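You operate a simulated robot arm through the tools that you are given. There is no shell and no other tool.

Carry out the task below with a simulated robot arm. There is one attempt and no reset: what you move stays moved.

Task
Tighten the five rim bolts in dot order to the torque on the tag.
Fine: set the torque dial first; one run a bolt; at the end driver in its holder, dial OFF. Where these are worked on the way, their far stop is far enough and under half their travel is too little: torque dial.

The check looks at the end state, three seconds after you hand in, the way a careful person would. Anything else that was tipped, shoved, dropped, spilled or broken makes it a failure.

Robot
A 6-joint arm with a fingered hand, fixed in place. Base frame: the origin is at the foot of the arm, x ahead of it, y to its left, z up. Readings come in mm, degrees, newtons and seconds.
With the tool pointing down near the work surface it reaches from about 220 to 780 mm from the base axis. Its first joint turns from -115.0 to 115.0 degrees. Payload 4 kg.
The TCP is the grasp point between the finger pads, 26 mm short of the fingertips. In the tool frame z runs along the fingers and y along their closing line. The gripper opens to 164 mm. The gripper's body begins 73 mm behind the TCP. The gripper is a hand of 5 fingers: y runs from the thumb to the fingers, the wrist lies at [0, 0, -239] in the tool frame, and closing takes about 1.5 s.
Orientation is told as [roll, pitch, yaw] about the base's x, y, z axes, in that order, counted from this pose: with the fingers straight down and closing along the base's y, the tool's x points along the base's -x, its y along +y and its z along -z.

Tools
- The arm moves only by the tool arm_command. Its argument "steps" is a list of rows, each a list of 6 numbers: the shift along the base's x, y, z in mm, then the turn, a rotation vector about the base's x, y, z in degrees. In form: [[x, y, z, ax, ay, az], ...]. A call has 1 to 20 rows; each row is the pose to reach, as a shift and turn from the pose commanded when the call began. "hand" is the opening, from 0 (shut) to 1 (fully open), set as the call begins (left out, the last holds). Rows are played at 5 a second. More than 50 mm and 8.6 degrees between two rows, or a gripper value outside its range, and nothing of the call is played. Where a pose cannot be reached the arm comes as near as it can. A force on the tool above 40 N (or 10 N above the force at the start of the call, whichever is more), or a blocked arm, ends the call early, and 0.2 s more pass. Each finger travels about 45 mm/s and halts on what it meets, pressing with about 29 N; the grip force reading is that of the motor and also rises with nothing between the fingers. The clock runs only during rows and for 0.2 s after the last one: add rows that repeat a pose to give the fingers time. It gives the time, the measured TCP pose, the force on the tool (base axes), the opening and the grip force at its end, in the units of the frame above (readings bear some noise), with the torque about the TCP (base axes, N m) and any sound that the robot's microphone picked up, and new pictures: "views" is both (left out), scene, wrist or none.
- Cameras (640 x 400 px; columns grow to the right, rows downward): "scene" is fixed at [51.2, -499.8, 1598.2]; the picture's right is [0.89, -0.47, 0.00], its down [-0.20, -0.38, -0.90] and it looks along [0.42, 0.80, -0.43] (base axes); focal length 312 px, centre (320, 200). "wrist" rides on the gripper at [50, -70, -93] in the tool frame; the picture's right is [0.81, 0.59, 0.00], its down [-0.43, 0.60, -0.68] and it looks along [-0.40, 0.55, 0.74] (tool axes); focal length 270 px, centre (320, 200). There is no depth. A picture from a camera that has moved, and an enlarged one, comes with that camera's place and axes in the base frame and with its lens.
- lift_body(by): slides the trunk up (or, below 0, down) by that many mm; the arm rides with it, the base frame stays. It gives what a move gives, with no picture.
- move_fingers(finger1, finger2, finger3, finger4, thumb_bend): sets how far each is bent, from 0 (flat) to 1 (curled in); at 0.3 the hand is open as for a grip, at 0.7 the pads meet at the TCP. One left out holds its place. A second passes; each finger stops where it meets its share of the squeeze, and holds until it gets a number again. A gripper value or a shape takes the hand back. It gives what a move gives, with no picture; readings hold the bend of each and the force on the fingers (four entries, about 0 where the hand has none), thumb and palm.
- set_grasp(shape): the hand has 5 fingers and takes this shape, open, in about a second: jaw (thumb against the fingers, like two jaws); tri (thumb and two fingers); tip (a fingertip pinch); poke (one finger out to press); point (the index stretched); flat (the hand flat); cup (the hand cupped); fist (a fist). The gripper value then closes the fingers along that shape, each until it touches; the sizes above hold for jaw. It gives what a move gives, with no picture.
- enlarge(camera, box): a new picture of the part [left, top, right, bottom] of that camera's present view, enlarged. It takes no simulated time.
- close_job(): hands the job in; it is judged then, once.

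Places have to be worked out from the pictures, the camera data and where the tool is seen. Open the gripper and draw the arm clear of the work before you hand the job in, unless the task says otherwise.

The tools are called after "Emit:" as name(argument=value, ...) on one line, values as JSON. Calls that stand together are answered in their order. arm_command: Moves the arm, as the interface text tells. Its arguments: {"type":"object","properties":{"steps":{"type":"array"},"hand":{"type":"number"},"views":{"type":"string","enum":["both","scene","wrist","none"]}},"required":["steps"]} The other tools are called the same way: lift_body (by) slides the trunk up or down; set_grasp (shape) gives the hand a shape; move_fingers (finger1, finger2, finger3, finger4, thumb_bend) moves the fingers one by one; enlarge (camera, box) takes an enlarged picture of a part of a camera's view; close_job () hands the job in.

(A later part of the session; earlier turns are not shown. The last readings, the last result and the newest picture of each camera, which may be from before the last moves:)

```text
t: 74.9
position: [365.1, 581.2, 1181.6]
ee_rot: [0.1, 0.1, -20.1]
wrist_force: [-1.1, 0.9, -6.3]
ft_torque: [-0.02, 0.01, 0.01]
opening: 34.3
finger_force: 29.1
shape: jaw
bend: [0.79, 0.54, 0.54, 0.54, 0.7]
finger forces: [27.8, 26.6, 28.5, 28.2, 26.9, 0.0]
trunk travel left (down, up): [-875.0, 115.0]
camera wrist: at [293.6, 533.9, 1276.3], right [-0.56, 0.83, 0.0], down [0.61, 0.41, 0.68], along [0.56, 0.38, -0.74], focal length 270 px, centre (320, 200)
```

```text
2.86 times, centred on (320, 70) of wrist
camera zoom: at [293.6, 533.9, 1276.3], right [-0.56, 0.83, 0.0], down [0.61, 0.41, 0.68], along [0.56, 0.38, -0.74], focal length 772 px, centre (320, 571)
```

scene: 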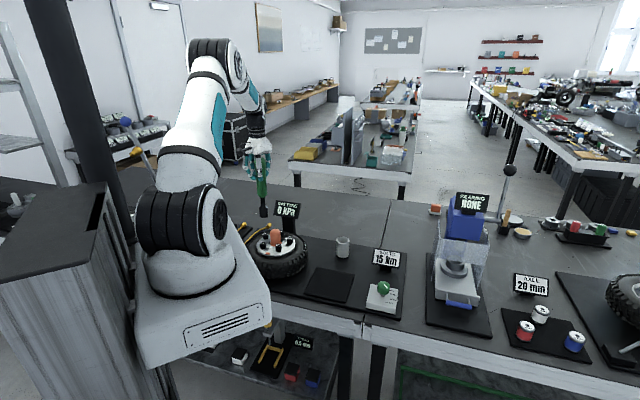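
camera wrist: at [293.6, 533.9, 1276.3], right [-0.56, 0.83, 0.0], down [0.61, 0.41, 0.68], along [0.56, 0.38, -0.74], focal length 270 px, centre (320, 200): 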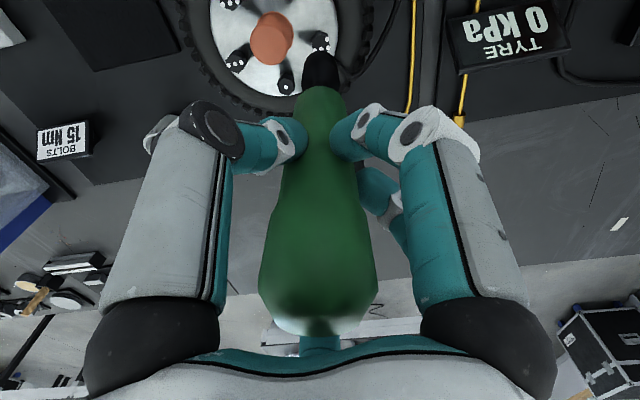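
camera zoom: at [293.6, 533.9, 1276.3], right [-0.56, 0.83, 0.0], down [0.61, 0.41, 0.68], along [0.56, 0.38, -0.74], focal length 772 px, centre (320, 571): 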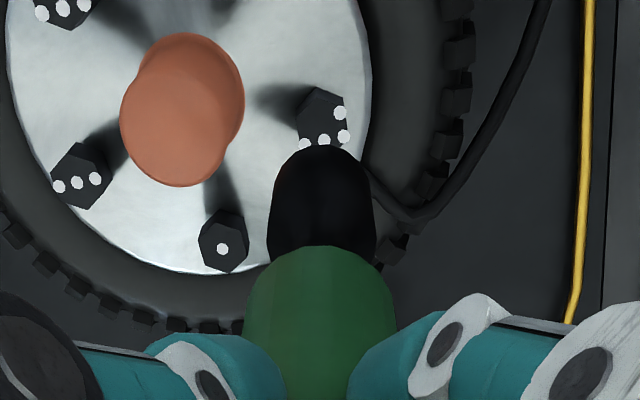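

Bolt 4 is seated. I cross high over the cap to bolt 5 at about (381,473.3).

Emit:
arm_command(steps=[[0, 0, 8, 0, 0, 0], [4, -28, 10, 0, 0, 0], [9, -58, 10, 0, 0, 0], [13, -88, 10, 0, 0, 0], [16.5, -108.5, 0, 0, 0, 0], [16.5, -108.5, -18, 0, 0, 0], [16.5, -108.5, -18, 0, 0, 0], [16.5, -108.5, -18, 0, 0, 0]], views="both")

Emit:
enlarge(camera="scene", box=[260, 205, 310, 255])

Emit:
enlarge(camera="wrist", box=[240, 0, 400, 140])

```text
t: 76.7
position: [380.7, 474.1, 1164.2]
ee_rot: [0.0, 0.2, -20.0]
wrist_force: [1.2, 0.6, -6.3]
ft_torque: [0.0, 0.02, -0.02]
opening: 34.7
finger_force: 29.1
shape: jaw
bend: [0.79, 0.54, 0.54, 0.54, 0.7]
finger forces: [27.5, 26.5, 28.2, 28.2, 26.7, 0.1]
trunk travel left (down, up): [-875.0, 115.0]
camera wrist: at [310.0, 425.6, 1257.7], right [-0.56, 0.83, 0.0], down [0.61, 0.41, 0.68], along [0.56, 0.38, -0.74], focal length 270 px, centre (320, 200)
```

scene: 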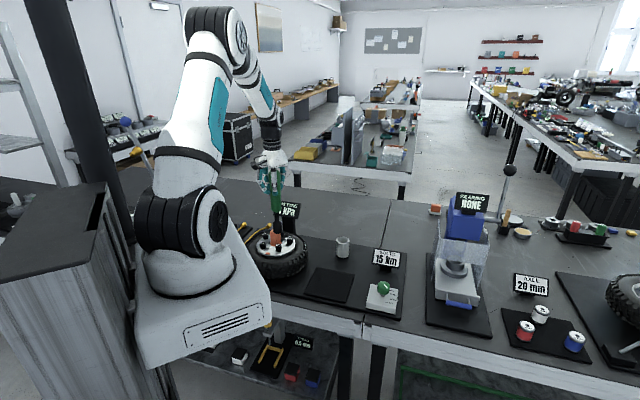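
wrist: 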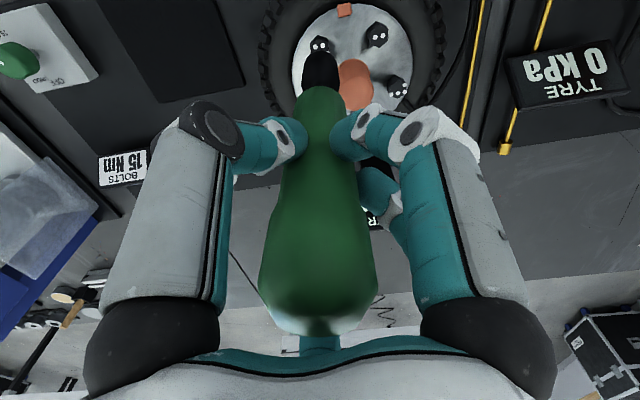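

```text
8.00 times, centred on (285, 230) of scene
camera zoom: at [51.2, -499.8, 1598.2], right [0.89, -0.47, 0.0], down [-0.2, -0.38, -0.9], along [0.42, 0.8, -0.43], focal length 2492 px, centre (600, -40)
```

zoom: 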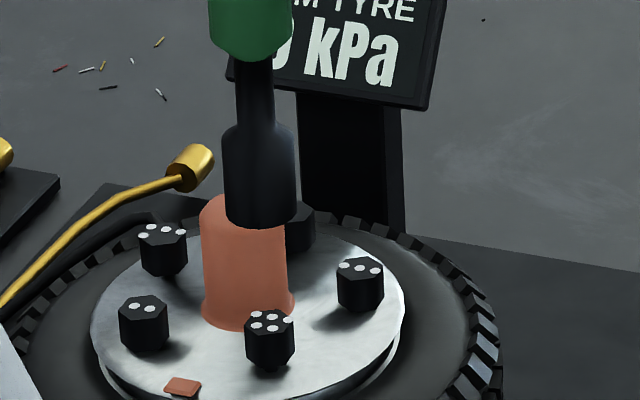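

```text
2.86 times, centred on (320, 70) of wrist
camera zoom: at [310.0, 425.6, 1257.7], right [-0.56, 0.83, 0.0], down [0.61, 0.41, 0.68], along [0.56, 0.38, -0.74], focal length 772 px, centre (320, 571)
```

zoom: 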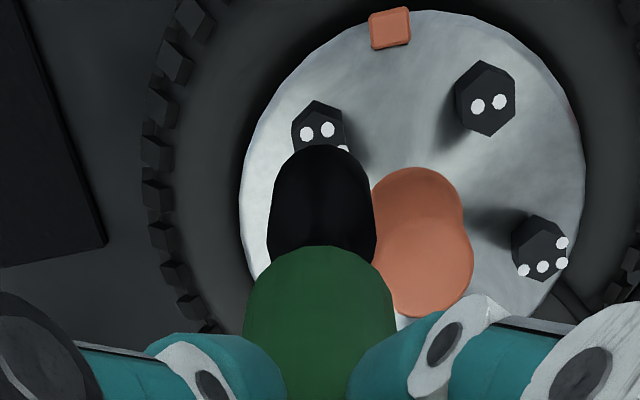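

Bolt 5 appears about 1–2 mm behind relative to the previous alignments, so I shift (−0.6,−0.6) and descend close above it.

Emit:
arm_command(steps=[[-0.6, -0.6, -15, 0, 0, 0], [-0.6, -0.6, -30, 0, 0, 0], [-0.6, -0.6, -45, 0, 0, 0], [-0.6, -0.6, -54, 0, 0, 0], [-0.6, -0.6, -58, 0, 0, 0], [-0.6, -0.6, -61, 0, 0, 0], [-0.6, -0.6, -61, 0, 0, 0]], views="scene")

Emit:
enlarge(camera="scene", box=[260, 205, 310, 255])

Emit:
enlarge(camera="wrist", box=[240, 0, 400, 140])

```text
t: 78.3
position: [380.8, 473.2, 1102.0]
ee_rot: [0.0, 0.1, -20.0]
wrist_force: [-0.5, 0.7, -6.4]
ft_torque: [0.02, 0.02, 0.02]
opening: 34.2
finger_force: 29.2
shape: jaw
bend: [0.79, 0.54, 0.54, 0.54, 0.7]
finger forces: [27.6, 26.4, 28.2, 28.3, 26.7, 0.1]
trunk travel left (down, up): [-875.0, 115.0]
```

scene: 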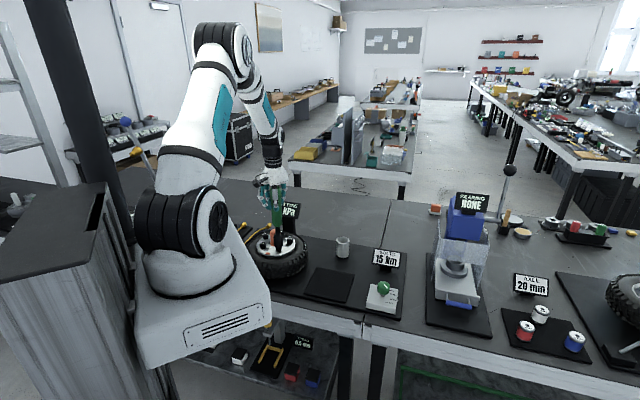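

```text
8.00 times, centred on (285, 230) of scene
camera zoom: at [51.2, -499.8, 1598.2], right [0.89, -0.47, 0.0], down [-0.2, -0.38, -0.9], along [0.42, 0.8, -0.43], focal length 2492 px, centre (600, -40)
```

zoom: 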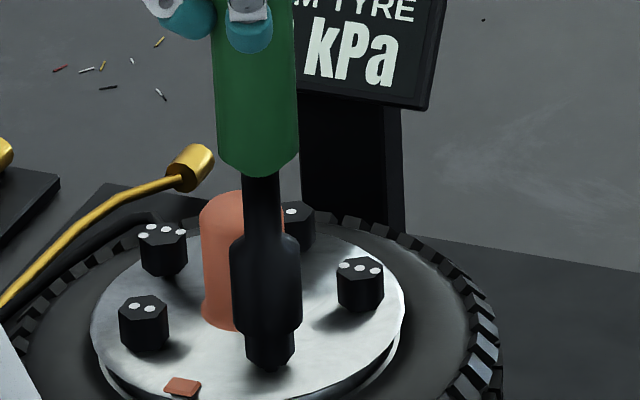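

```text
2.86 times, centred on (320, 70) of wrist
camera zoom: at [309.2, 424.4, 1197.2], right [-0.56, 0.83, 0.0], down [0.61, 0.41, 0.68], along [0.56, 0.38, -0.74], focal length 772 px, centre (320, 571)
```

zoom: 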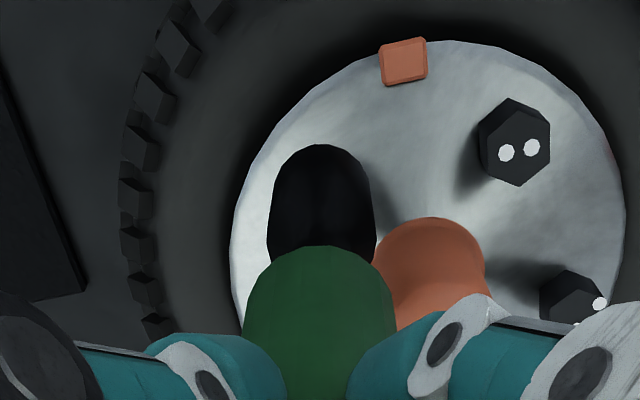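

Scene shows the bolt about 1.4 mm right of the socket; I nudge (+0.7,−0.1) and press with the same profile.

Emit:
arm_command(steps=[[0.7, -0.1, 0, 0, 0, 0], [0.7, -0.1, -3, 0, 0, 0], [0.7, -0.1, -6, 0, 0, 0], [0.7, -0.1, -8, 0, 0, 0], [0.7, -0.1, -10, 0, 0, 0], [0.7, -0.1, -11.3, 0, 0, 0], [0.7, -0.1, -12, 0, 0, 0], [0.7, -0.1, -12, 0, 0, 0], [0.7, -0.1, -12, 0, 0, 0]], views="scene")

Emit:
enlarge(camera="scene", box=[260, 205, 310, 255])

```text
t: 80.5
position: [381.9, 475.4, 1095.7]
ee_rot: [0.6, 0.0, -20.0]
wrist_force: [-2.5, -1.3, 21.3]
ft_torque: [-0.24, 0.2, 0.01]
opening: 34.9
finger_force: 29.0
shape: jaw
bend: [0.8, 0.8, 0.54, 0.8, 0.69]
finger forces: [30.6, 28.8, 30.5, 30.3, 31.4, 0.1]
trunk travel left (down, up): [-875.0, 115.0]
stopped in row 9: the force on the tool passed its limit at 41 N (the readings are from after the stop); the commanded pose is now the measured one
```

scene: 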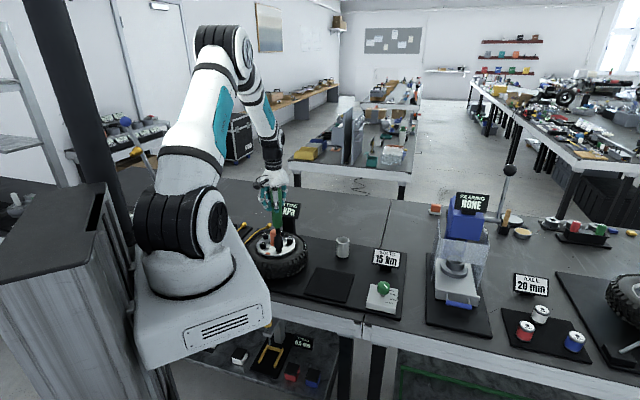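

```text
8.00 times, centred on (285, 230) of scene
camera zoom: at [51.2, -499.8, 1598.2], right [0.89, -0.47, 0.0], down [-0.2, -0.38, -0.9], along [0.42, 0.8, -0.43], focal length 2492 px, centre (600, -40)
```

zoom: 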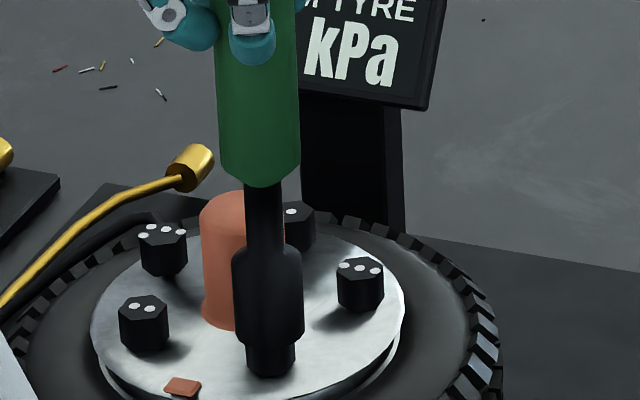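

Bolt 5 is down flat. I lift straight up and inspect all bolts.

Emit:
arm_command(steps=[[0, 0, 5, 0, 0, 0], [0, 0, 15, 0, 0, 0], [0, 0, 30, 0, 0, 0], [0, 0, 50, 0, 0, 0], [0, 0, 70, 0, 0, 0], [0, 0, 95, 0, 0, 0], [0, 0, 95, 0, 0, 0]], views="both")

Emit:
enlarge(camera="scene", box=[255, 205, 305, 255])

Emit:
enlarge(camera="wrist", box=[240, 0, 400, 140])

```text
t: 82.1
position: [382.4, 474.5, 1187.1]
ee_rot: [0.3, 0.2, -20.0]
wrist_force: [0.2, 0.3, -5.8]
ft_torque: [0.02, 0.0, 0.0]
opening: 34.7
finger_force: 29.3
shape: jaw
bend: [0.79, 0.54, 0.54, 0.54, 0.7]
finger forces: [27.9, 27.3, 28.9, 28.5, 27.4, 0.1]
trunk travel left (down, up): [-875.0, 115.0]
camera wrist: at [310.5, 426.1, 1281.3], right [-0.56, 0.83, 0.0], down [0.61, 0.41, 0.68], along [0.56, 0.38, -0.73], focal length 270 px, centre (320, 200)
```

scene: 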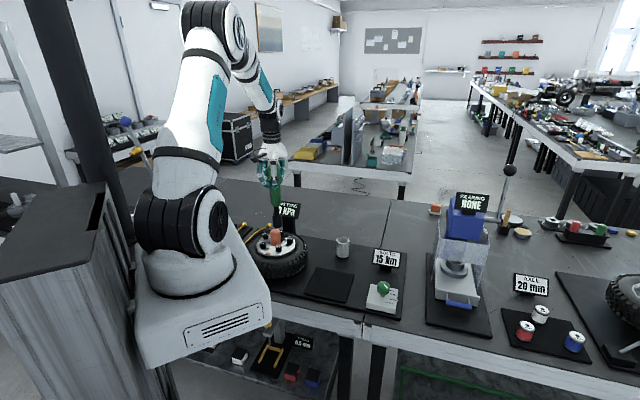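
wrist: 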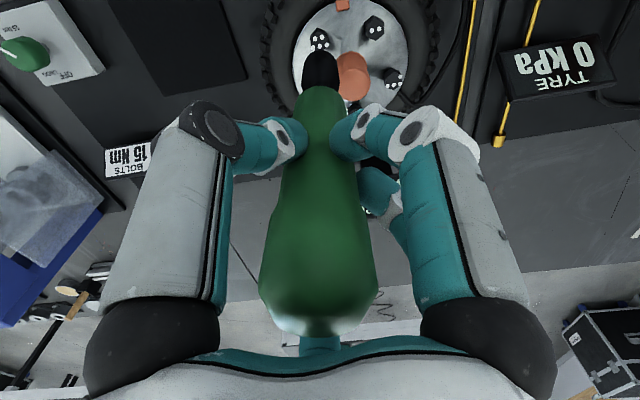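

```text
8.00 times, centred on (280, 230) of scene
camera zoom: at [51.2, -499.8, 1598.2], right [0.89, -0.47, 0.0], down [-0.2, -0.38, -0.9], along [0.42, 0.8, -0.43], focal length 2492 px, centre (640, -40)
```

zoom: 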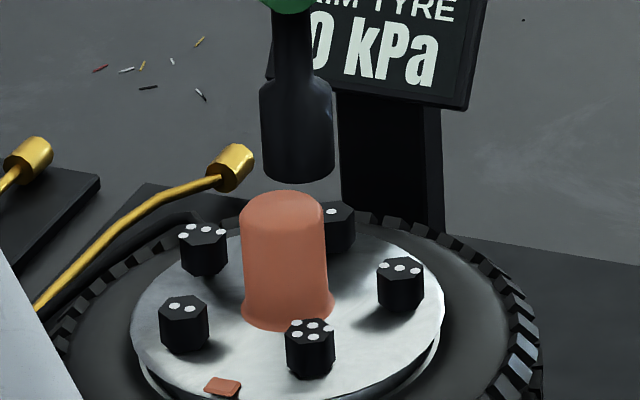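

```text
2.86 times, centred on (320, 70) of wrist
camera zoom: at [310.5, 426.1, 1281.3], right [-0.56, 0.83, 0.0], down [0.61, 0.41, 0.68], along [0.56, 0.38, -0.73], focal length 772 px, centre (320, 571)
```

zoom: 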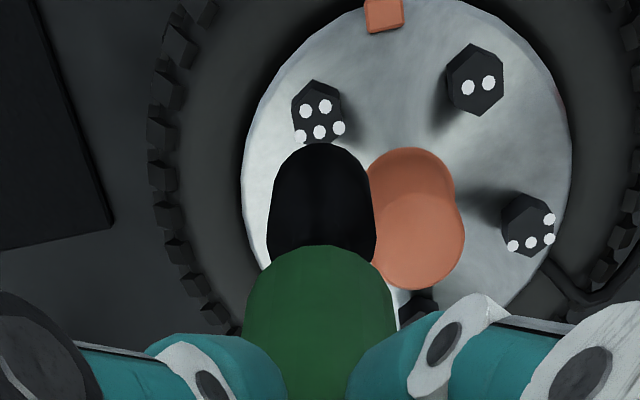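

All five heads appear flush. I zoom in on the rim once more to compare the seating of each bolt before putting the driver back.

Emit:
enlarge(camera="scene", box=[270, 230, 300, 255])

Emit:
enlarge(camera="scene", box=[272, 222, 288, 238])

Emit:
enlarge(camera="scene", box=[255, 225, 275, 253])

```text
16.00 times, centred on (285, 242) of scene
camera zoom: at [51.2, -499.8, 1598.2], right [0.89, -0.47, 0.0], down [-0.2, -0.38, -0.9], along [0.42, 0.8, -0.43], focal length 4985 px, centre (880, -480)
```

zoom: 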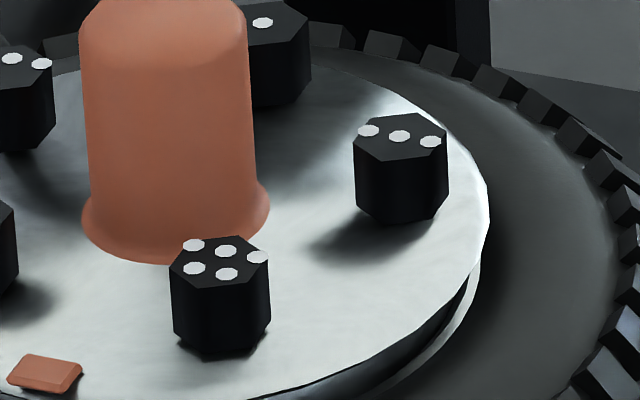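

```text
16.00 times, centred on (280, 230) of scene
camera zoom: at [51.2, -499.8, 1598.2], right [0.89, -0.47, 0.0], down [-0.2, -0.38, -0.9], along [0.42, 0.8, -0.43], focal length 4985 px, centre (960, -280)
```

zoom: 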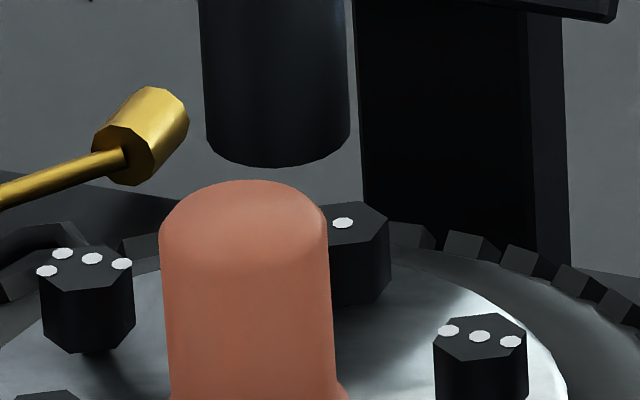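

```text
14.29 times, centred on (265, 239) of scene
camera zoom: at [51.2, -499.8, 1598.2], right [0.89, -0.47, 0.0], down [-0.2, -0.38, -0.9], along [0.42, 0.8, -0.43], focal length 4451 px, centre (1106, -357)
```

zoom: 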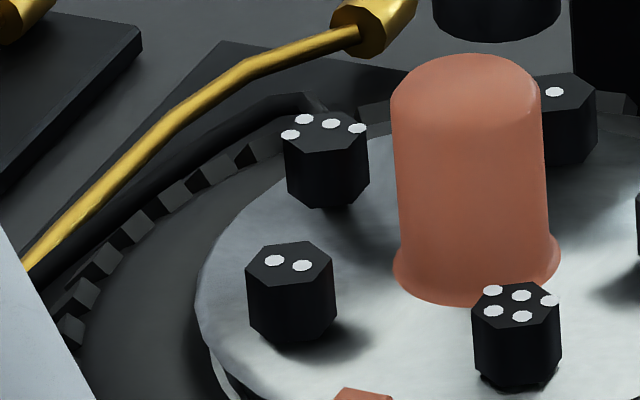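

All five bolts measure to the same seated height. Now I carry the driver back to above its holder at (657.7,446), levelling the small tilt.

Emit:
arm_command(steps=[[0, 0, 0, -0.3, -0.2, 0], [35, -4, 0, -0.3, -0.2, 0], [75, -8, 0, -0.3, -0.2, 0], [115, -12, 0, -0.3, -0.2, 0], [155, -16, 0, -0.3, -0.2, 0], [190, -20, -15, -0.3, -0.2, 0], [220, -23, -35, -0.3, -0.2, 0], [250, -26, -55, -0.3, -0.2, 0], [268, -28, -70, -0.3, -0.2, 0], [275.6, -28.5, -77, -0.3, -0.2, 0], [275.6, -28.5, -77, -0.3, -0.2, 0], [275.6, -28.5, -77, -0.3, -0.2, 0]], views="both")

Emit:
enlarge(camera="scene", box=[310, 190, 380, 270])

Emit:
enlarge(camera="wrist", box=[240, 0, 400, 140])

```text
t: 84.7
position: [658.8, 446.4, 1110.7]
ee_rot: [0.0, -0.1, -20.0]
wrist_force: [0.0, -0.4, -6.3]
ft_torque: [0.0, -0.04, 0.03]
opening: 34.6
finger_force: 28.9
shape: jaw
bend: [0.79, 0.54, 0.54, 0.54, 0.7]
finger forces: [27.8, 26.6, 28.4, 28.2, 26.7, 0.0]
trunk travel left (down, up): [-875.0, 115.0]
camera wrist: at [585.5, 397.5, 1203.6], right [-0.56, 0.83, 0.0], down [0.61, 0.41, 0.68], along [0.56, 0.38, -0.73], focal length 270 px, centre (320, 200)
```

scene: 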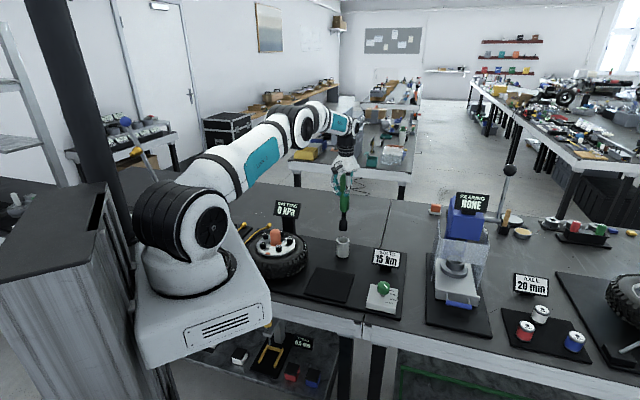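
wrist: 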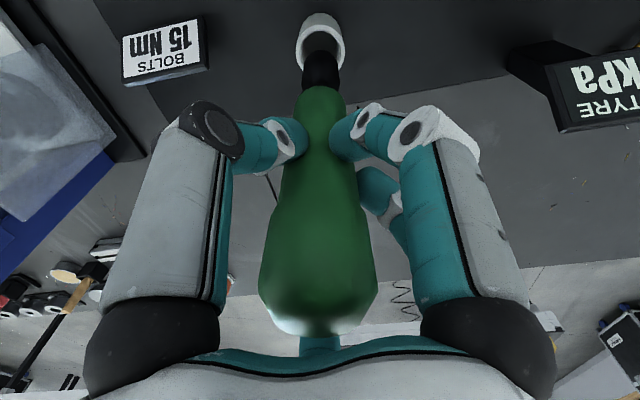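

```text
5.00 times, centred on (345, 230) of scene
camera zoom: at [51.2, -499.8, 1598.2], right [0.89, -0.47, 0.0], down [-0.2, -0.38, -0.9], along [0.42, 0.8, -0.43], focal length 1558 px, centre (195, 50)
```

zoom: 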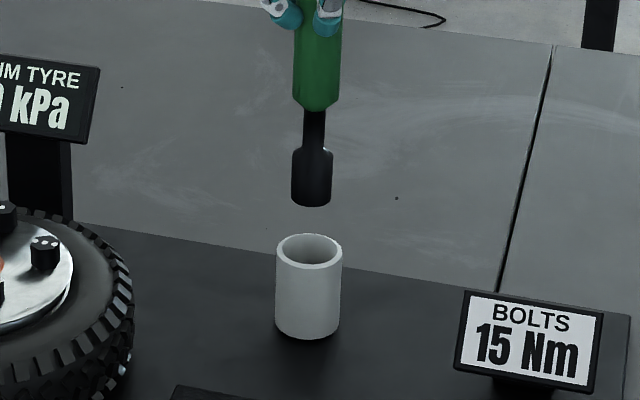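

```text
2.86 times, centred on (320, 70) of wrist
camera zoom: at [585.5, 397.5, 1203.6], right [-0.56, 0.83, 0.0], down [0.61, 0.41, 0.68], along [0.56, 0.38, -0.73], focal length 772 px, centre (320, 571)
```

zoom: 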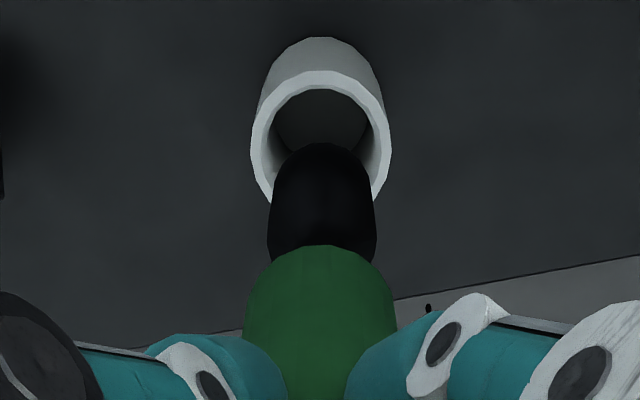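

The picture matches the one right after lift-out, so the socket is over the holder's opening. I lower it in slowly.

Emit:
arm_command(steps=[[0, 0, -15, 0, 0, 0], [0, 0, -30, 0, 0, 0], [0, 0, -42, 0, 0, 0], [0, 0, -52, 0, 0, 0], [0, 0, -60, 0, 0, 0], [0, 0, -68, 0, 0, 0], [0, 0, -76, 0, 0, 0], [0, 0, -84, 0, 0, 0], [0, 0, -92, 0, 0, 0], [0, 0, -100, 0, 0, 0], [0, 0, -106, 0, 0, 0], [0, 0, -111, 0, 0, 0], [0, 0, -111, 0, 0, 0]], views="both")

Emit:
enlarge(camera="scene", box=[310, 190, 380, 270])

```text
t: 87.5
position: [658.6, 446.2, 1000.2]
ee_rot: [0.2, -0.2, -20.1]
wrist_force: [0.3, 0.5, -6.1]
ft_torque: [0.03, -0.02, 0.0]
opening: 34.3
finger_force: 28.9
shape: jaw
bend: [0.79, 0.54, 0.54, 0.54, 0.7]
finger forces: [27.7, 26.6, 28.3, 28.2, 26.7, 0.0]
trunk travel left (down, up): [-875.0, 115.0]
camera wrist: at [585.6, 397.6, 1093.3], right [-0.56, 0.83, 0.0], down [0.61, 0.41, 0.68], along [0.56, 0.38, -0.73], focal length 270 px, centre (320, 200)
```

scene: 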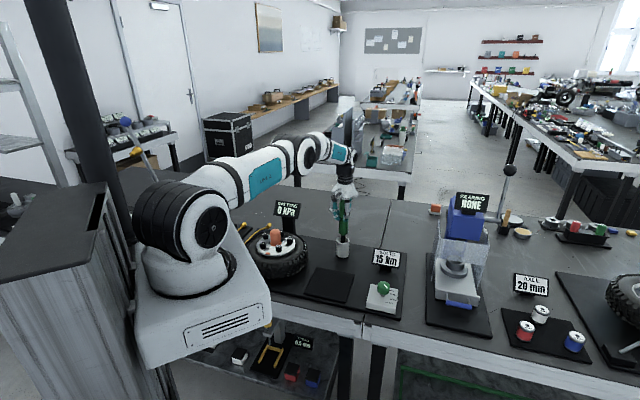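
wrist: 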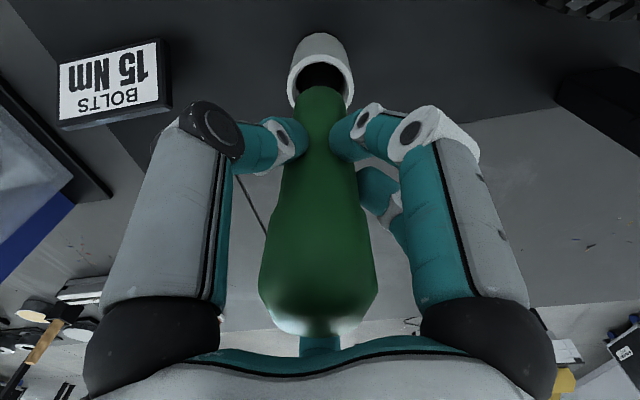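

```text
5.00 times, centred on (345, 230) of scene
camera zoom: at [51.2, -499.8, 1598.2], right [0.89, -0.47, 0.0], down [-0.2, -0.38, -0.9], along [0.42, 0.8, -0.43], focal length 1558 px, centre (195, 50)
```

zoom: 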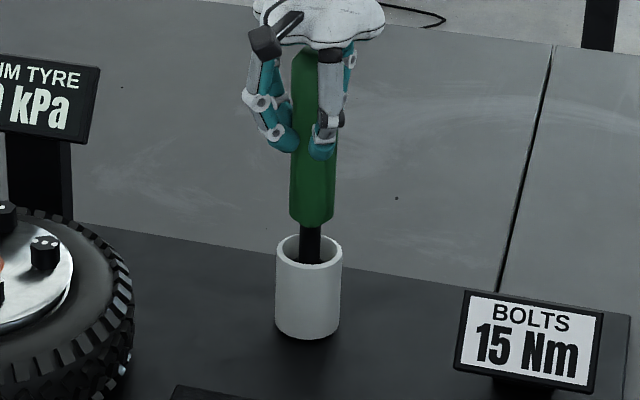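

The socket is inside the holder without touching. I lower the last millimetres gently until it rests.

Emit:
arm_command(steps=[[0, 0, -2, 0, 0, 0], [0, 0, -4, 0, 0, 0], [0, 0, -6, 0, 0, 0], [0, 0, -7.5, 0, 0, 0], [0, 0, -8.5, 0, 0, 0], [0, 0, -8.5, 0, 0, 0]], views="scene")

Emit:
enlarge(camera="scene", box=[310, 190, 380, 270])

```text
t: 88.9
position: [657.9, 446.3, 991.1]
ee_rot: [0.2, -0.2, -20.0]
wrist_force: [-0.8, 0.6, -6.4]
ft_torque: [-0.04, -0.03, 0.01]
opening: 34.3
finger_force: 29.2
shape: jaw
bend: [0.79, 0.54, 0.54, 0.54, 0.7]
finger forces: [27.6, 26.7, 28.3, 28.2, 26.7, 0.0]
trunk travel left (down, up): [-875.0, 115.0]
```

scene: 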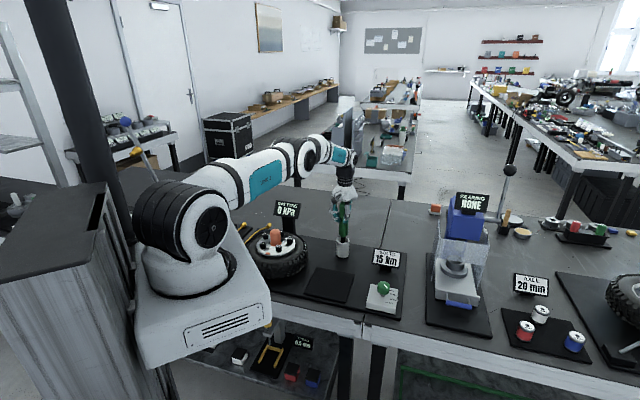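

```text
5.00 times, centred on (345, 230) of scene
camera zoom: at [51.2, -499.8, 1598.2], right [0.89, -0.47, 0.0], down [-0.2, -0.38, -0.9], along [0.42, 0.8, -0.43], focal length 1558 px, centre (195, 50)
```

zoom: 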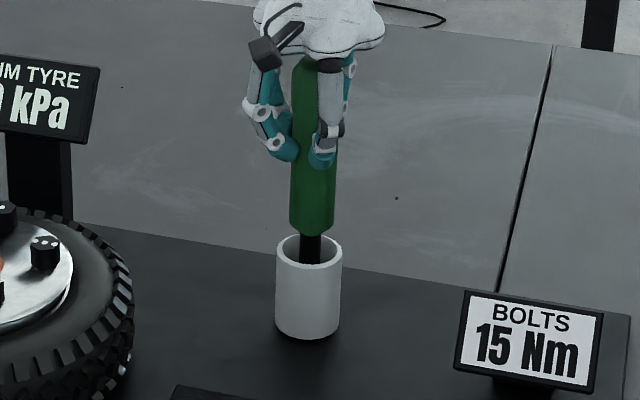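

Still carrying the weight (−6 N): about 4 mm to go compared with the initial picture. I lower further in 1 mm steps.

Emit:
arm_command(steps=[[0, 0, -1, 0, 0, 0], [0, 0, -2, 0, 0, 0], [0, 0, -3, 0, 0, 0], [0, 0, -3, 0, 0, 0]], views="none")

```text
t: 89.9
position: [658.3, 444.3, 987.8]
ee_rot: [0.2, -0.1, -19.9]
wrist_force: [0.6, 0.1, -4.7]
ft_torque: [-0.02, 0.0, 0.02]
opening: 34.4
finger_force: 29.1
shape: jaw
bend: [0.79, 0.54, 0.54, 0.54, 0.7]
finger forces: [27.8, 26.7, 28.3, 28.2, 26.7, 0.0]
trunk travel left (down, up): [-875.0, 115.0]
```

Slight unloading perhaps. I lower another 2 mm in small steps.

Emit:
arm_command(steps=[[0, 0, -0.7, 0, 0, 0], [0, 0, -1.4, 0, 0, 0], [0, 0, -2, 0, 0, 0], [0, 0, -2, 0, 0, 0]], views="scene")

Emit:
enlarge(camera="scene", box=[310, 190, 380, 270])

```text
t: 90.9
position: [657.7, 446.1, 989.5]
ee_rot: [0.4, -0.3, -19.9]
wrist_force: [-1.2, -1.0, 6.4]
ft_torque: [-0.05, -0.02, -0.01]
opening: 34.6
finger_force: 29.2
shape: jaw
bend: [0.8, 0.8, 0.54, 0.54, 0.69]
finger forces: [28.3, 27.1, 28.7, 28.4, 27.8, 0.0]
trunk travel left (down, up): [-875.0, 115.0]
```

scene: 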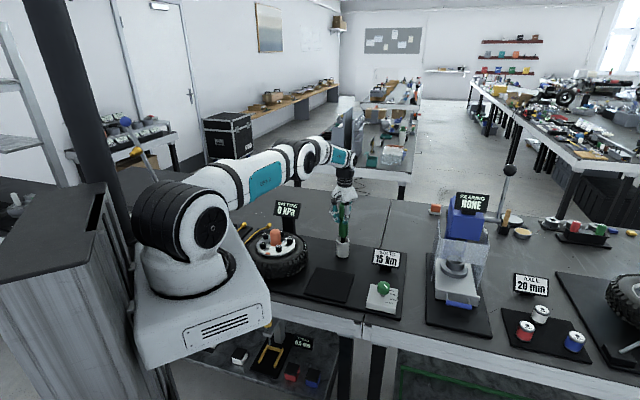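

```text
5.00 times, centred on (345, 230) of scene
camera zoom: at [51.2, -499.8, 1598.2], right [0.89, -0.47, 0.0], down [-0.2, -0.38, -0.9], along [0.42, 0.8, -0.43], focal length 1558 px, centre (195, 50)
```

zoom: 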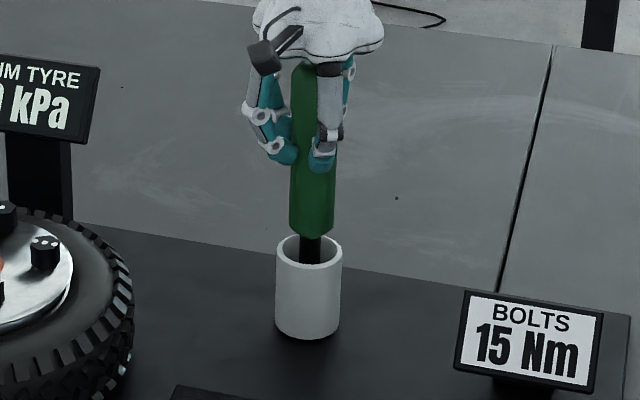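

The driver now rests on the holder's bottom (+6 N). I ease up 1 mm to neutral, open the hand, and then rise straight up.

Emit:
arm_command(steps=[[0, 0, 1.2, 0, 0, 0], [0, 0, 1.2, 0, 0, 0]], views="none")

Emit:
arm_command(steps=[[0, 0, 0, 0, 0, 0], [0, 0, 0, 0, 0, 0], [0, 0, 0, 0, 0, 0], [0, 0, 0, 0, 0, 0], [0, 0, 0, 0, 0, 0], [0, 0, 0, 0, 0, 0], [0, 0, 0, 0, 0, 0], [0, 0, 0, 0, 0, 0], [0, 0, 0, 0, 0, 0]], hand=1.0, views="both")

Emit:
enlarge(camera="scene", box=[310, 180, 380, 270])

```text
t: 91.5
position: [658.0, 444.8, 988.4]
ee_rot: [0.1, -0.3, -20.0]
wrist_force: [-1.4, 0.7, 4.0]
ft_torque: [-0.02, -0.02, 0.03]
opening: 34.7
finger_force: 28.8
shape: jaw
bend: [0.8, 0.8, 0.54, 0.54, 0.69]
finger forces: [28.2, 27.0, 28.8, 28.4, 27.5, 0.0]
trunk travel left (down, up): [-875.0, 115.0]
```

```text
t: 93.5
position: [657.0, 446.5, 988.2]
ee_rot: [0.1, -0.1, -20.0]
wrist_force: [0.6, 0.5, -0.4]
ft_torque: [-0.01, -0.01, 0.02]
opening: 164.0
finger_force: 0.1
shape: jaw
bend: [0.3, 0.3, 0.3, 0.3, 0.3]
finger forces: [0.0, 0.0, 0.0, 0.0, 0.0, 0.0]
trunk travel left (down, up): [-875.0, 115.0]
camera wrist: at [585.5, 397.3, 1081.6], right [-0.56, 0.83, 0.0], down [0.61, 0.41, 0.68], along [0.57, 0.38, -0.73], focal length 270 px, centre (320, 200)
```

scene: 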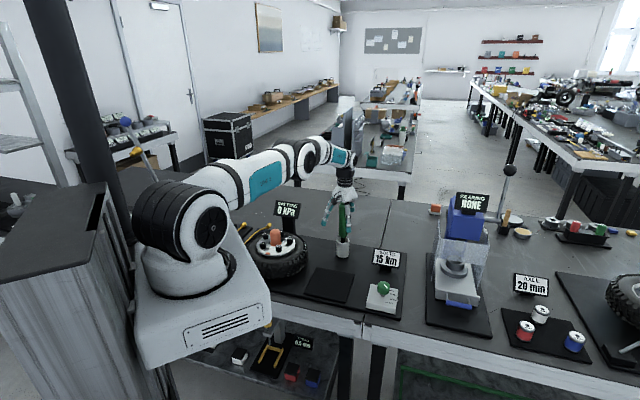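
wrist: 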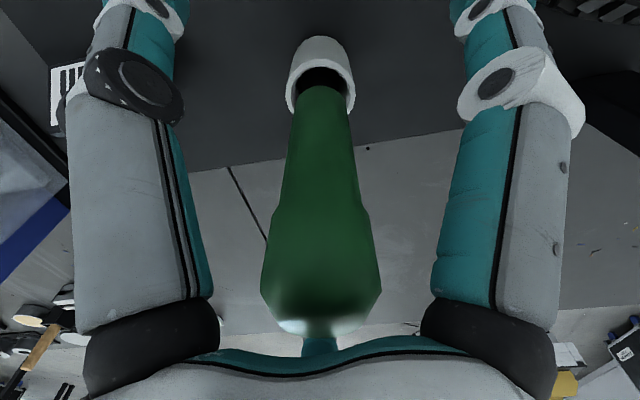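

```text
4.44 times, centred on (345, 225) of scene
camera zoom: at [51.2, -499.8, 1598.2], right [0.89, -0.47, 0.0], down [-0.2, -0.38, -0.9], along [0.42, 0.8, -0.43], focal length 1385 px, centre (209, 89)
```

zoom: 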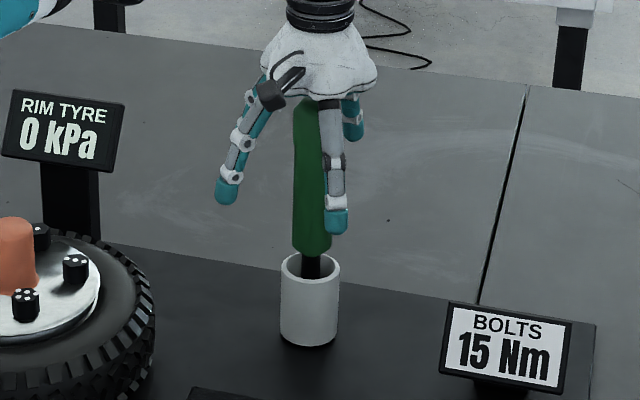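

The driver stands upright in its holder and the hand is open around it. I rise straight up clear of the handle.

Emit:
arm_command(steps=[[0, 0, 10, 0, 0, 0], [0, 0, 25, 0, 0, 0], [0, 0, 50, 0, 0, 0], [0, 0, 80, 0, 0, 0], [0, 0, 110, 0, 0, 0], [0, 0, 140, 0, 0, 0], [0, 0, 140, 0, 0, 0]], views="both")

Emit:
enlarge(camera="scene", box=[300, 190, 390, 280])

```text
t: 95.1
position: [657.2, 446.1, 1127.9]
ee_rot: [0.1, -0.3, -19.9]
wrist_force: [0.4, -0.7, 0.2]
ft_torque: [0.0, -0.03, 0.01]
opening: 163.8
finger_force: 0.0
shape: jaw
bend: [0.3, 0.3, 0.3, 0.3, 0.3]
finger forces: [0.1, 0.0, 0.1, 0.0, 0.0, 0.1]
trunk travel left (down, up): [-875.0, 115.0]
camera wrist: at [585.0, 397.4, 1220.8], right [-0.56, 0.83, 0.0], down [0.61, 0.41, 0.68], along [0.56, 0.38, -0.73], focal length 270 px, centre (320, 200)
```

scene: 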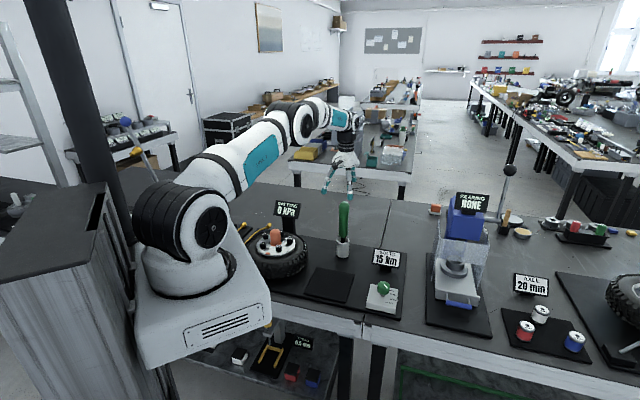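
wrist: 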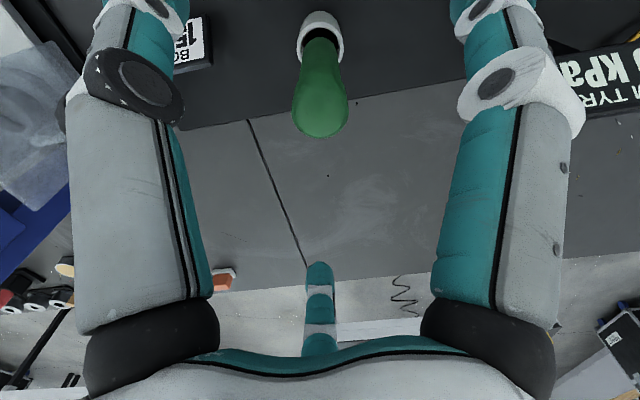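

```text
4.44 times, centred on (345, 235) of scene
camera zoom: at [51.2, -499.8, 1598.2], right [0.89, -0.47, 0.0], down [-0.2, -0.38, -0.9], along [0.42, 0.8, -0.43], focal length 1385 px, centre (209, 44)
```

zoom: 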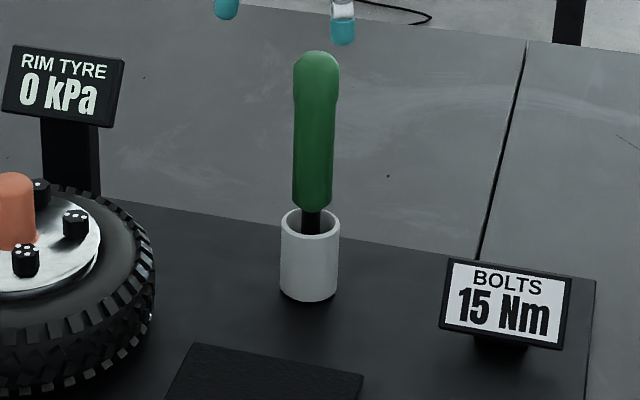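

The driver is exactly as at the start. Now I go back over the dial, turning the hand to yaw −95°, for setting it to OFF.

Emit:
arm_command(steps=[[-1, -20, 0, 0, 0, -5], [-3, -45, 0, 0, 0, -11], [-5, -75, 0, 0, 0, -17], [-7, -105, 0, 0, 0, -23], [-9, -135, -10, 0, 0, -29], [-11, -165, -25, 0, 0, -35], [-13, -195, -45, 0, 0, -42], [-15, -225, -65, 0, 0, -49], [-17, -250, -90, 0, 0, -56], [-19, -275, -115, 0, 0, -63], [-20, -292, -140, 0, 0, -69], [-21.5, -304.5, -160, 0, 0, -75], [-21.5, -304.5, -168, 0, 0, -75], [-21.5, -304.5, -168, 0, 0, -75]], views="both")

Emit:
enlarge(camera="wrist", box=[220, 20, 440, 200])

```text
t: 98.1
position: [635.5, 141.1, 959.9]
ee_rot: [0.2, -0.2, -94.9]
wrist_force: [0.2, 0.6, -0.5]
ft_torque: [0.02, 0.0, -0.02]
opening: 163.6
finger_force: 0.0
shape: jaw
bend: [0.3, 0.3, 0.3, 0.3, 0.3]
finger forces: [0.0, 0.0, 0.1, 0.1, 0.1, 0.0]
trunk travel left (down, up): [-875.0, 115.0]
camera wrist: at [570.1, 197.4, 1053.4], right [0.66, 0.75, 0.0], down [0.55, -0.48, 0.68], along [0.51, -0.45, -0.73], focal length 270 px, centre (320, 200)
```

scene: 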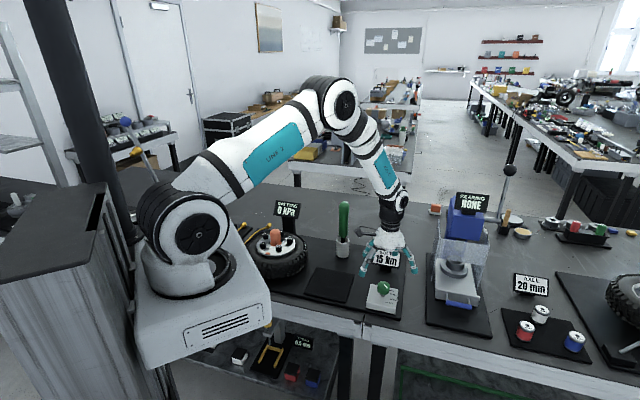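
wrist: 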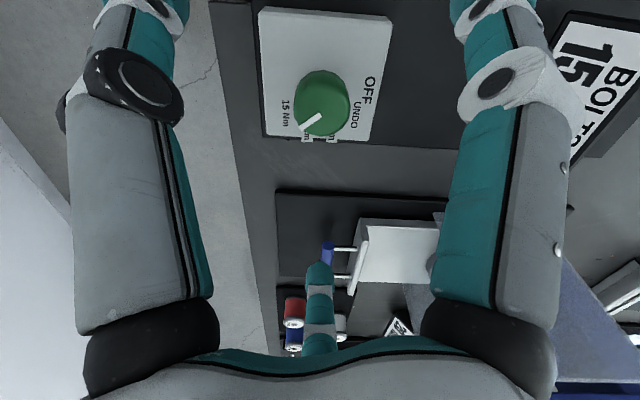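

```text
2.22 times, centred on (330, 110) of wrist
camera zoom: at [570.1, 197.4, 1053.4], right [0.66, 0.75, 0.0], down [0.55, -0.48, 0.68], along [0.51, -0.45, -0.73], focal length 601 px, centre (298, 400)
```

zoom: 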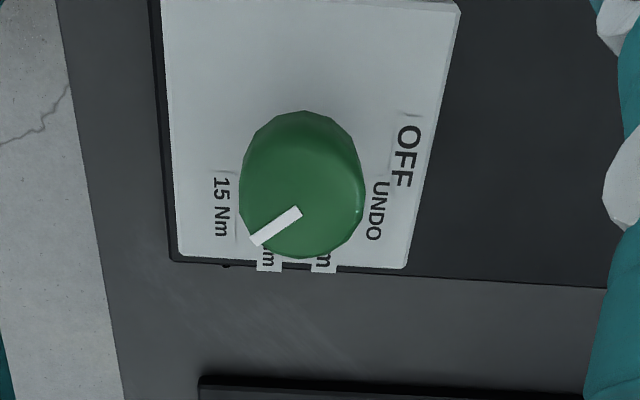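

The dial still reads 15 Nm; the knob is 0.5–1 mm off the hand axis. I shift (+0.4,+0.7) and descend to z≈857 with the hand open.

Emit:
arm_command(steps=[[0.4, 0.7, -25, 0, 0, 0], [0.4, 0.7, -50, 0, 0, 0], [0.4, 0.7, -70, 0, 0, 0], [0.4, 0.7, -86, 0, 0, 0], [0.4, 0.7, -97, 0, 0, 0], [0.4, 0.7, -103, 0, 0, 0], [0.4, 0.7, -103, 0, 0, 0]], views="wrist")

```text
t: 99.7
position: [636.7, 143.0, 858.1]
ee_rot: [0.1, -0.4, -95.1]
wrist_force: [1.1, 0.2, -0.2]
ft_torque: [0.02, -0.01, 0.0]
opening: 163.6
finger_force: 0.0
shape: jaw
bend: [0.3, 0.3, 0.3, 0.3, 0.3]
finger forces: [0.1, 0.1, 0.1, 0.1, 0.0, 0.1]
trunk travel left (down, up): [-875.0, 115.0]
camera wrist: at [571.2, 198.6, 950.2], right [0.66, 0.76, 0.0], down [0.55, -0.48, 0.68], along [0.51, -0.45, -0.73], focal length 270 px, centre (320, 200)
```

wrist: 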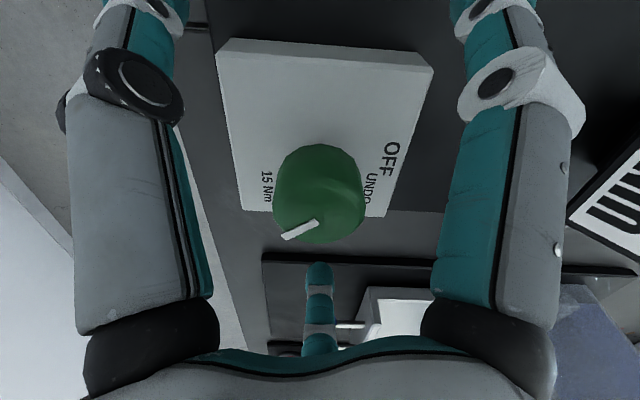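

The knob is centred in the hand. I close on it.

Emit:
arm_command(steps=[[0, 0, 0, 0, 0, 0], [0, 0, 0, 0, 0, 0], [0, 0, 0, 0, 0, 0], [0, 0, 0, 0, 0, 0], [0, 0, 0, 0, 0, 0], [0, 0, 0, 0, 0, 0], [0, 0, 0, 0, 0, 0], [0, 0, 0, 0, 0, 0], [0, 0, 0, 0, 0, 0], [0, 0, 0, 0, 0, 0]], hand=0.0, views="wrist")

```text
t: 101.9
position: [636.8, 141.4, 857.4]
ee_rot: [0.1, -0.2, -95.1]
wrist_force: [-0.4, 0.7, -5.1]
ft_torque: [0.0, 0.04, -0.01]
opening: 36.8
finger_force: 29.3
shape: jaw
bend: [0.53, 0.53, 0.53, 0.53, 0.7]
finger forces: [25.5, 25.5, 25.6, 25.7, 26.5, 0.0]
trunk travel left (down, up): [-875.0, 115.0]
camera wrist: at [571.1, 198.6, 949.8], right [0.66, 0.76, 0.0], down [0.55, -0.48, 0.68], along [0.51, -0.45, -0.73], focal length 270 px, centre (320, 200)
```

wrist: 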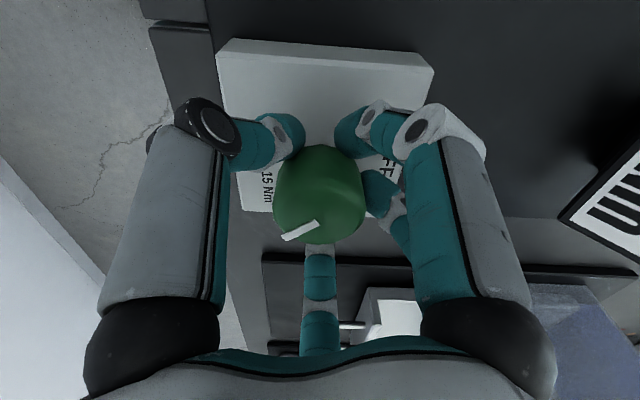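

A symmetric grip. I turn counter-clockwise (+z) by 72° first.

Emit:
arm_command(steps=[[0, 0, 0, 0, 0, 5], [0, 0, 0, 0, 0, 11], [0, 0, 0, 0, 0, 18], [0, 0, 0, 0, 0, 25], [0, 0, 0, 0, 0, 32], [0, 0, 0, 0, 0, 39], [0, 0, 0, 0, 0, 46], [0, 0, 0, 0, 0, 53], [0, 0, 0, 0, 0, 60], [0, 0, 0, 0, 0, 66], [0, 0, 0, 0, 0, 72], [0, 0, 0, 0, 0, 72]], views="wrist")

```text
t: 104.5
position: [637.0, 140.5, 856.2]
ee_rot: [0.1, -0.2, -22.8]
wrist_force: [-5.4, 5.1, -11.3]
ft_torque: [0.11, 0.09, -0.11]
opening: 36.4
finger_force: 28.9
shape: jaw
bend: [0.53, 0.53, 0.53, 0.53, 0.7]
finger forces: [27.2, 28.0, 26.2, 25.5, 25.6, 0.0]
trunk travel left (down, up): [-875.0, 115.0]
camera wrist: at [561.9, 97.3, 950.1], right [-0.52, 0.86, 0.0], down [0.63, 0.38, 0.68], along [0.58, 0.35, -0.73], focal length 270 px, centre (320, 200)
```

wrist: 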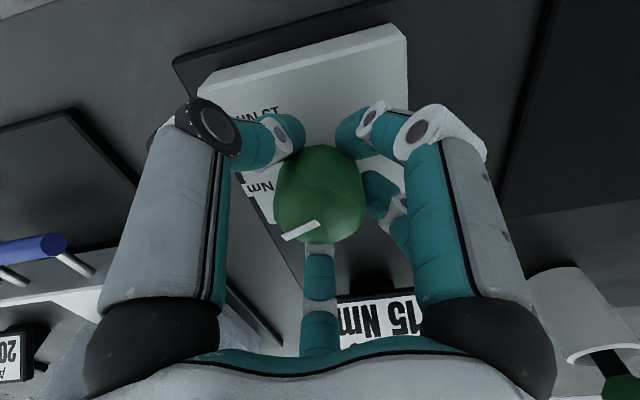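

The knob is following. I relieve the slight side load and turn on by 66° towards OFF.

Emit:
arm_command(steps=[[-0.5, 0.5, -0.3, 0, 0, 5], [-0.8, 0.8, -0.6, 0, 0, 11], [-0.8, 0.8, -0.6, 0, 0, 18], [-0.8, 0.8, -0.6, 0, 0, 25], [-0.8, 0.8, -0.6, 0, 0, 32], [-0.8, 0.8, -0.6, 0, 0, 39], [-0.8, 0.8, -0.6, 0, 0, 46], [-0.8, 0.8, -0.6, 0, 0, 53], [-0.8, 0.8, -0.6, 0, 0, 60], [-0.8, 0.8, -0.6, 0, 0, 66], [-0.8, 0.8, -0.6, 0, 0, 66]], views="both")

Emit:
enlarge(camera="wrist", box=[180, 60, 460, 300])

```text
t: 106.9
position: [636.5, 141.3, 857.2]
ee_rot: [0.2, -0.1, 43.1]
wrist_force: [-1.2, -4.0, -4.8]
ft_torque: [-0.15, -0.02, 0.07]
opening: 36.4
finger_force: 28.9
shape: jaw
bend: [0.53, 0.53, 0.53, 0.53, 0.7]
finger forces: [28.6, 27.0, 25.4, 25.7, 28.3, 0.1]
trunk travel left (down, up): [-875.0, 115.0]
camera wrist: at [646.2, 56.1, 949.8], right [-0.99, -0.12, 0.0], down [-0.09, 0.73, 0.68], along [-0.08, 0.68, -0.73], focal length 270 px, centre (320, 200)
```

scene: 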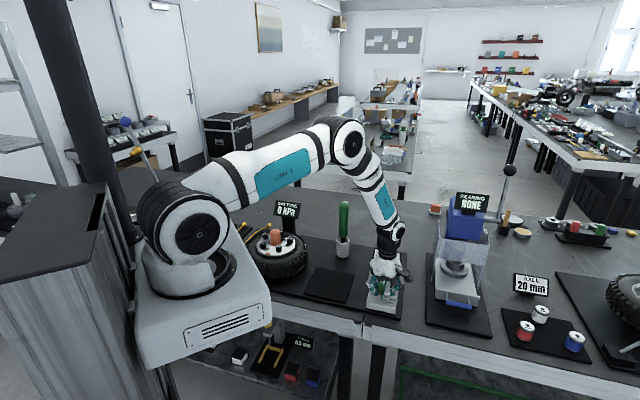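
wrist: 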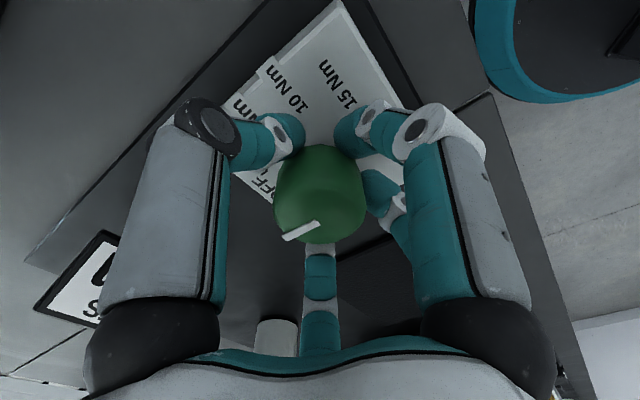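

```text
1.67 times, centred on (320, 180) of wrist
camera zoom: at [646.2, 56.1, 949.8], right [-0.99, -0.12, 0.0], down [-0.09, 0.73, 0.68], along [-0.08, 0.68, -0.73], focal length 450 px, centre (320, 233)
```

zoom: 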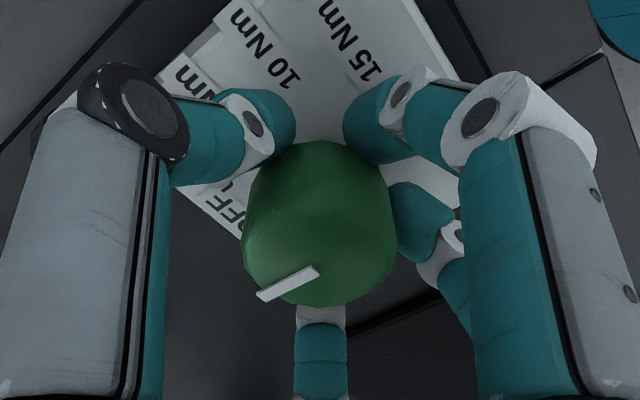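

Turned 138° so far, with the pointer near OFF. I continue by 6° to feel for the OFF stop.

Emit:
arm_command(steps=[[0, 0, 0, 0, 0, 2], [0, 0, 0, 0, 0, 4], [0, 0, 0, 0, 0, 6], [0, 0, 0, 0, 0, 6]], views="none")

```text
t: 107.9
position: [635.2, 141.9, 856.9]
ee_rot: [0.1, -0.2, 49.0]
wrist_force: [-1.7, -5.3, -4.2]
ft_torque: [-0.13, -0.06, -0.25]
opening: 36.8
finger_force: 28.5
shape: jaw
bend: [0.53, 0.53, 0.53, 0.53, 0.7]
finger forces: [25.5, 25.4, 27.0, 28.5, 28.7, 0.0]
trunk travel left (down, up): [-875.0, 115.0]
```

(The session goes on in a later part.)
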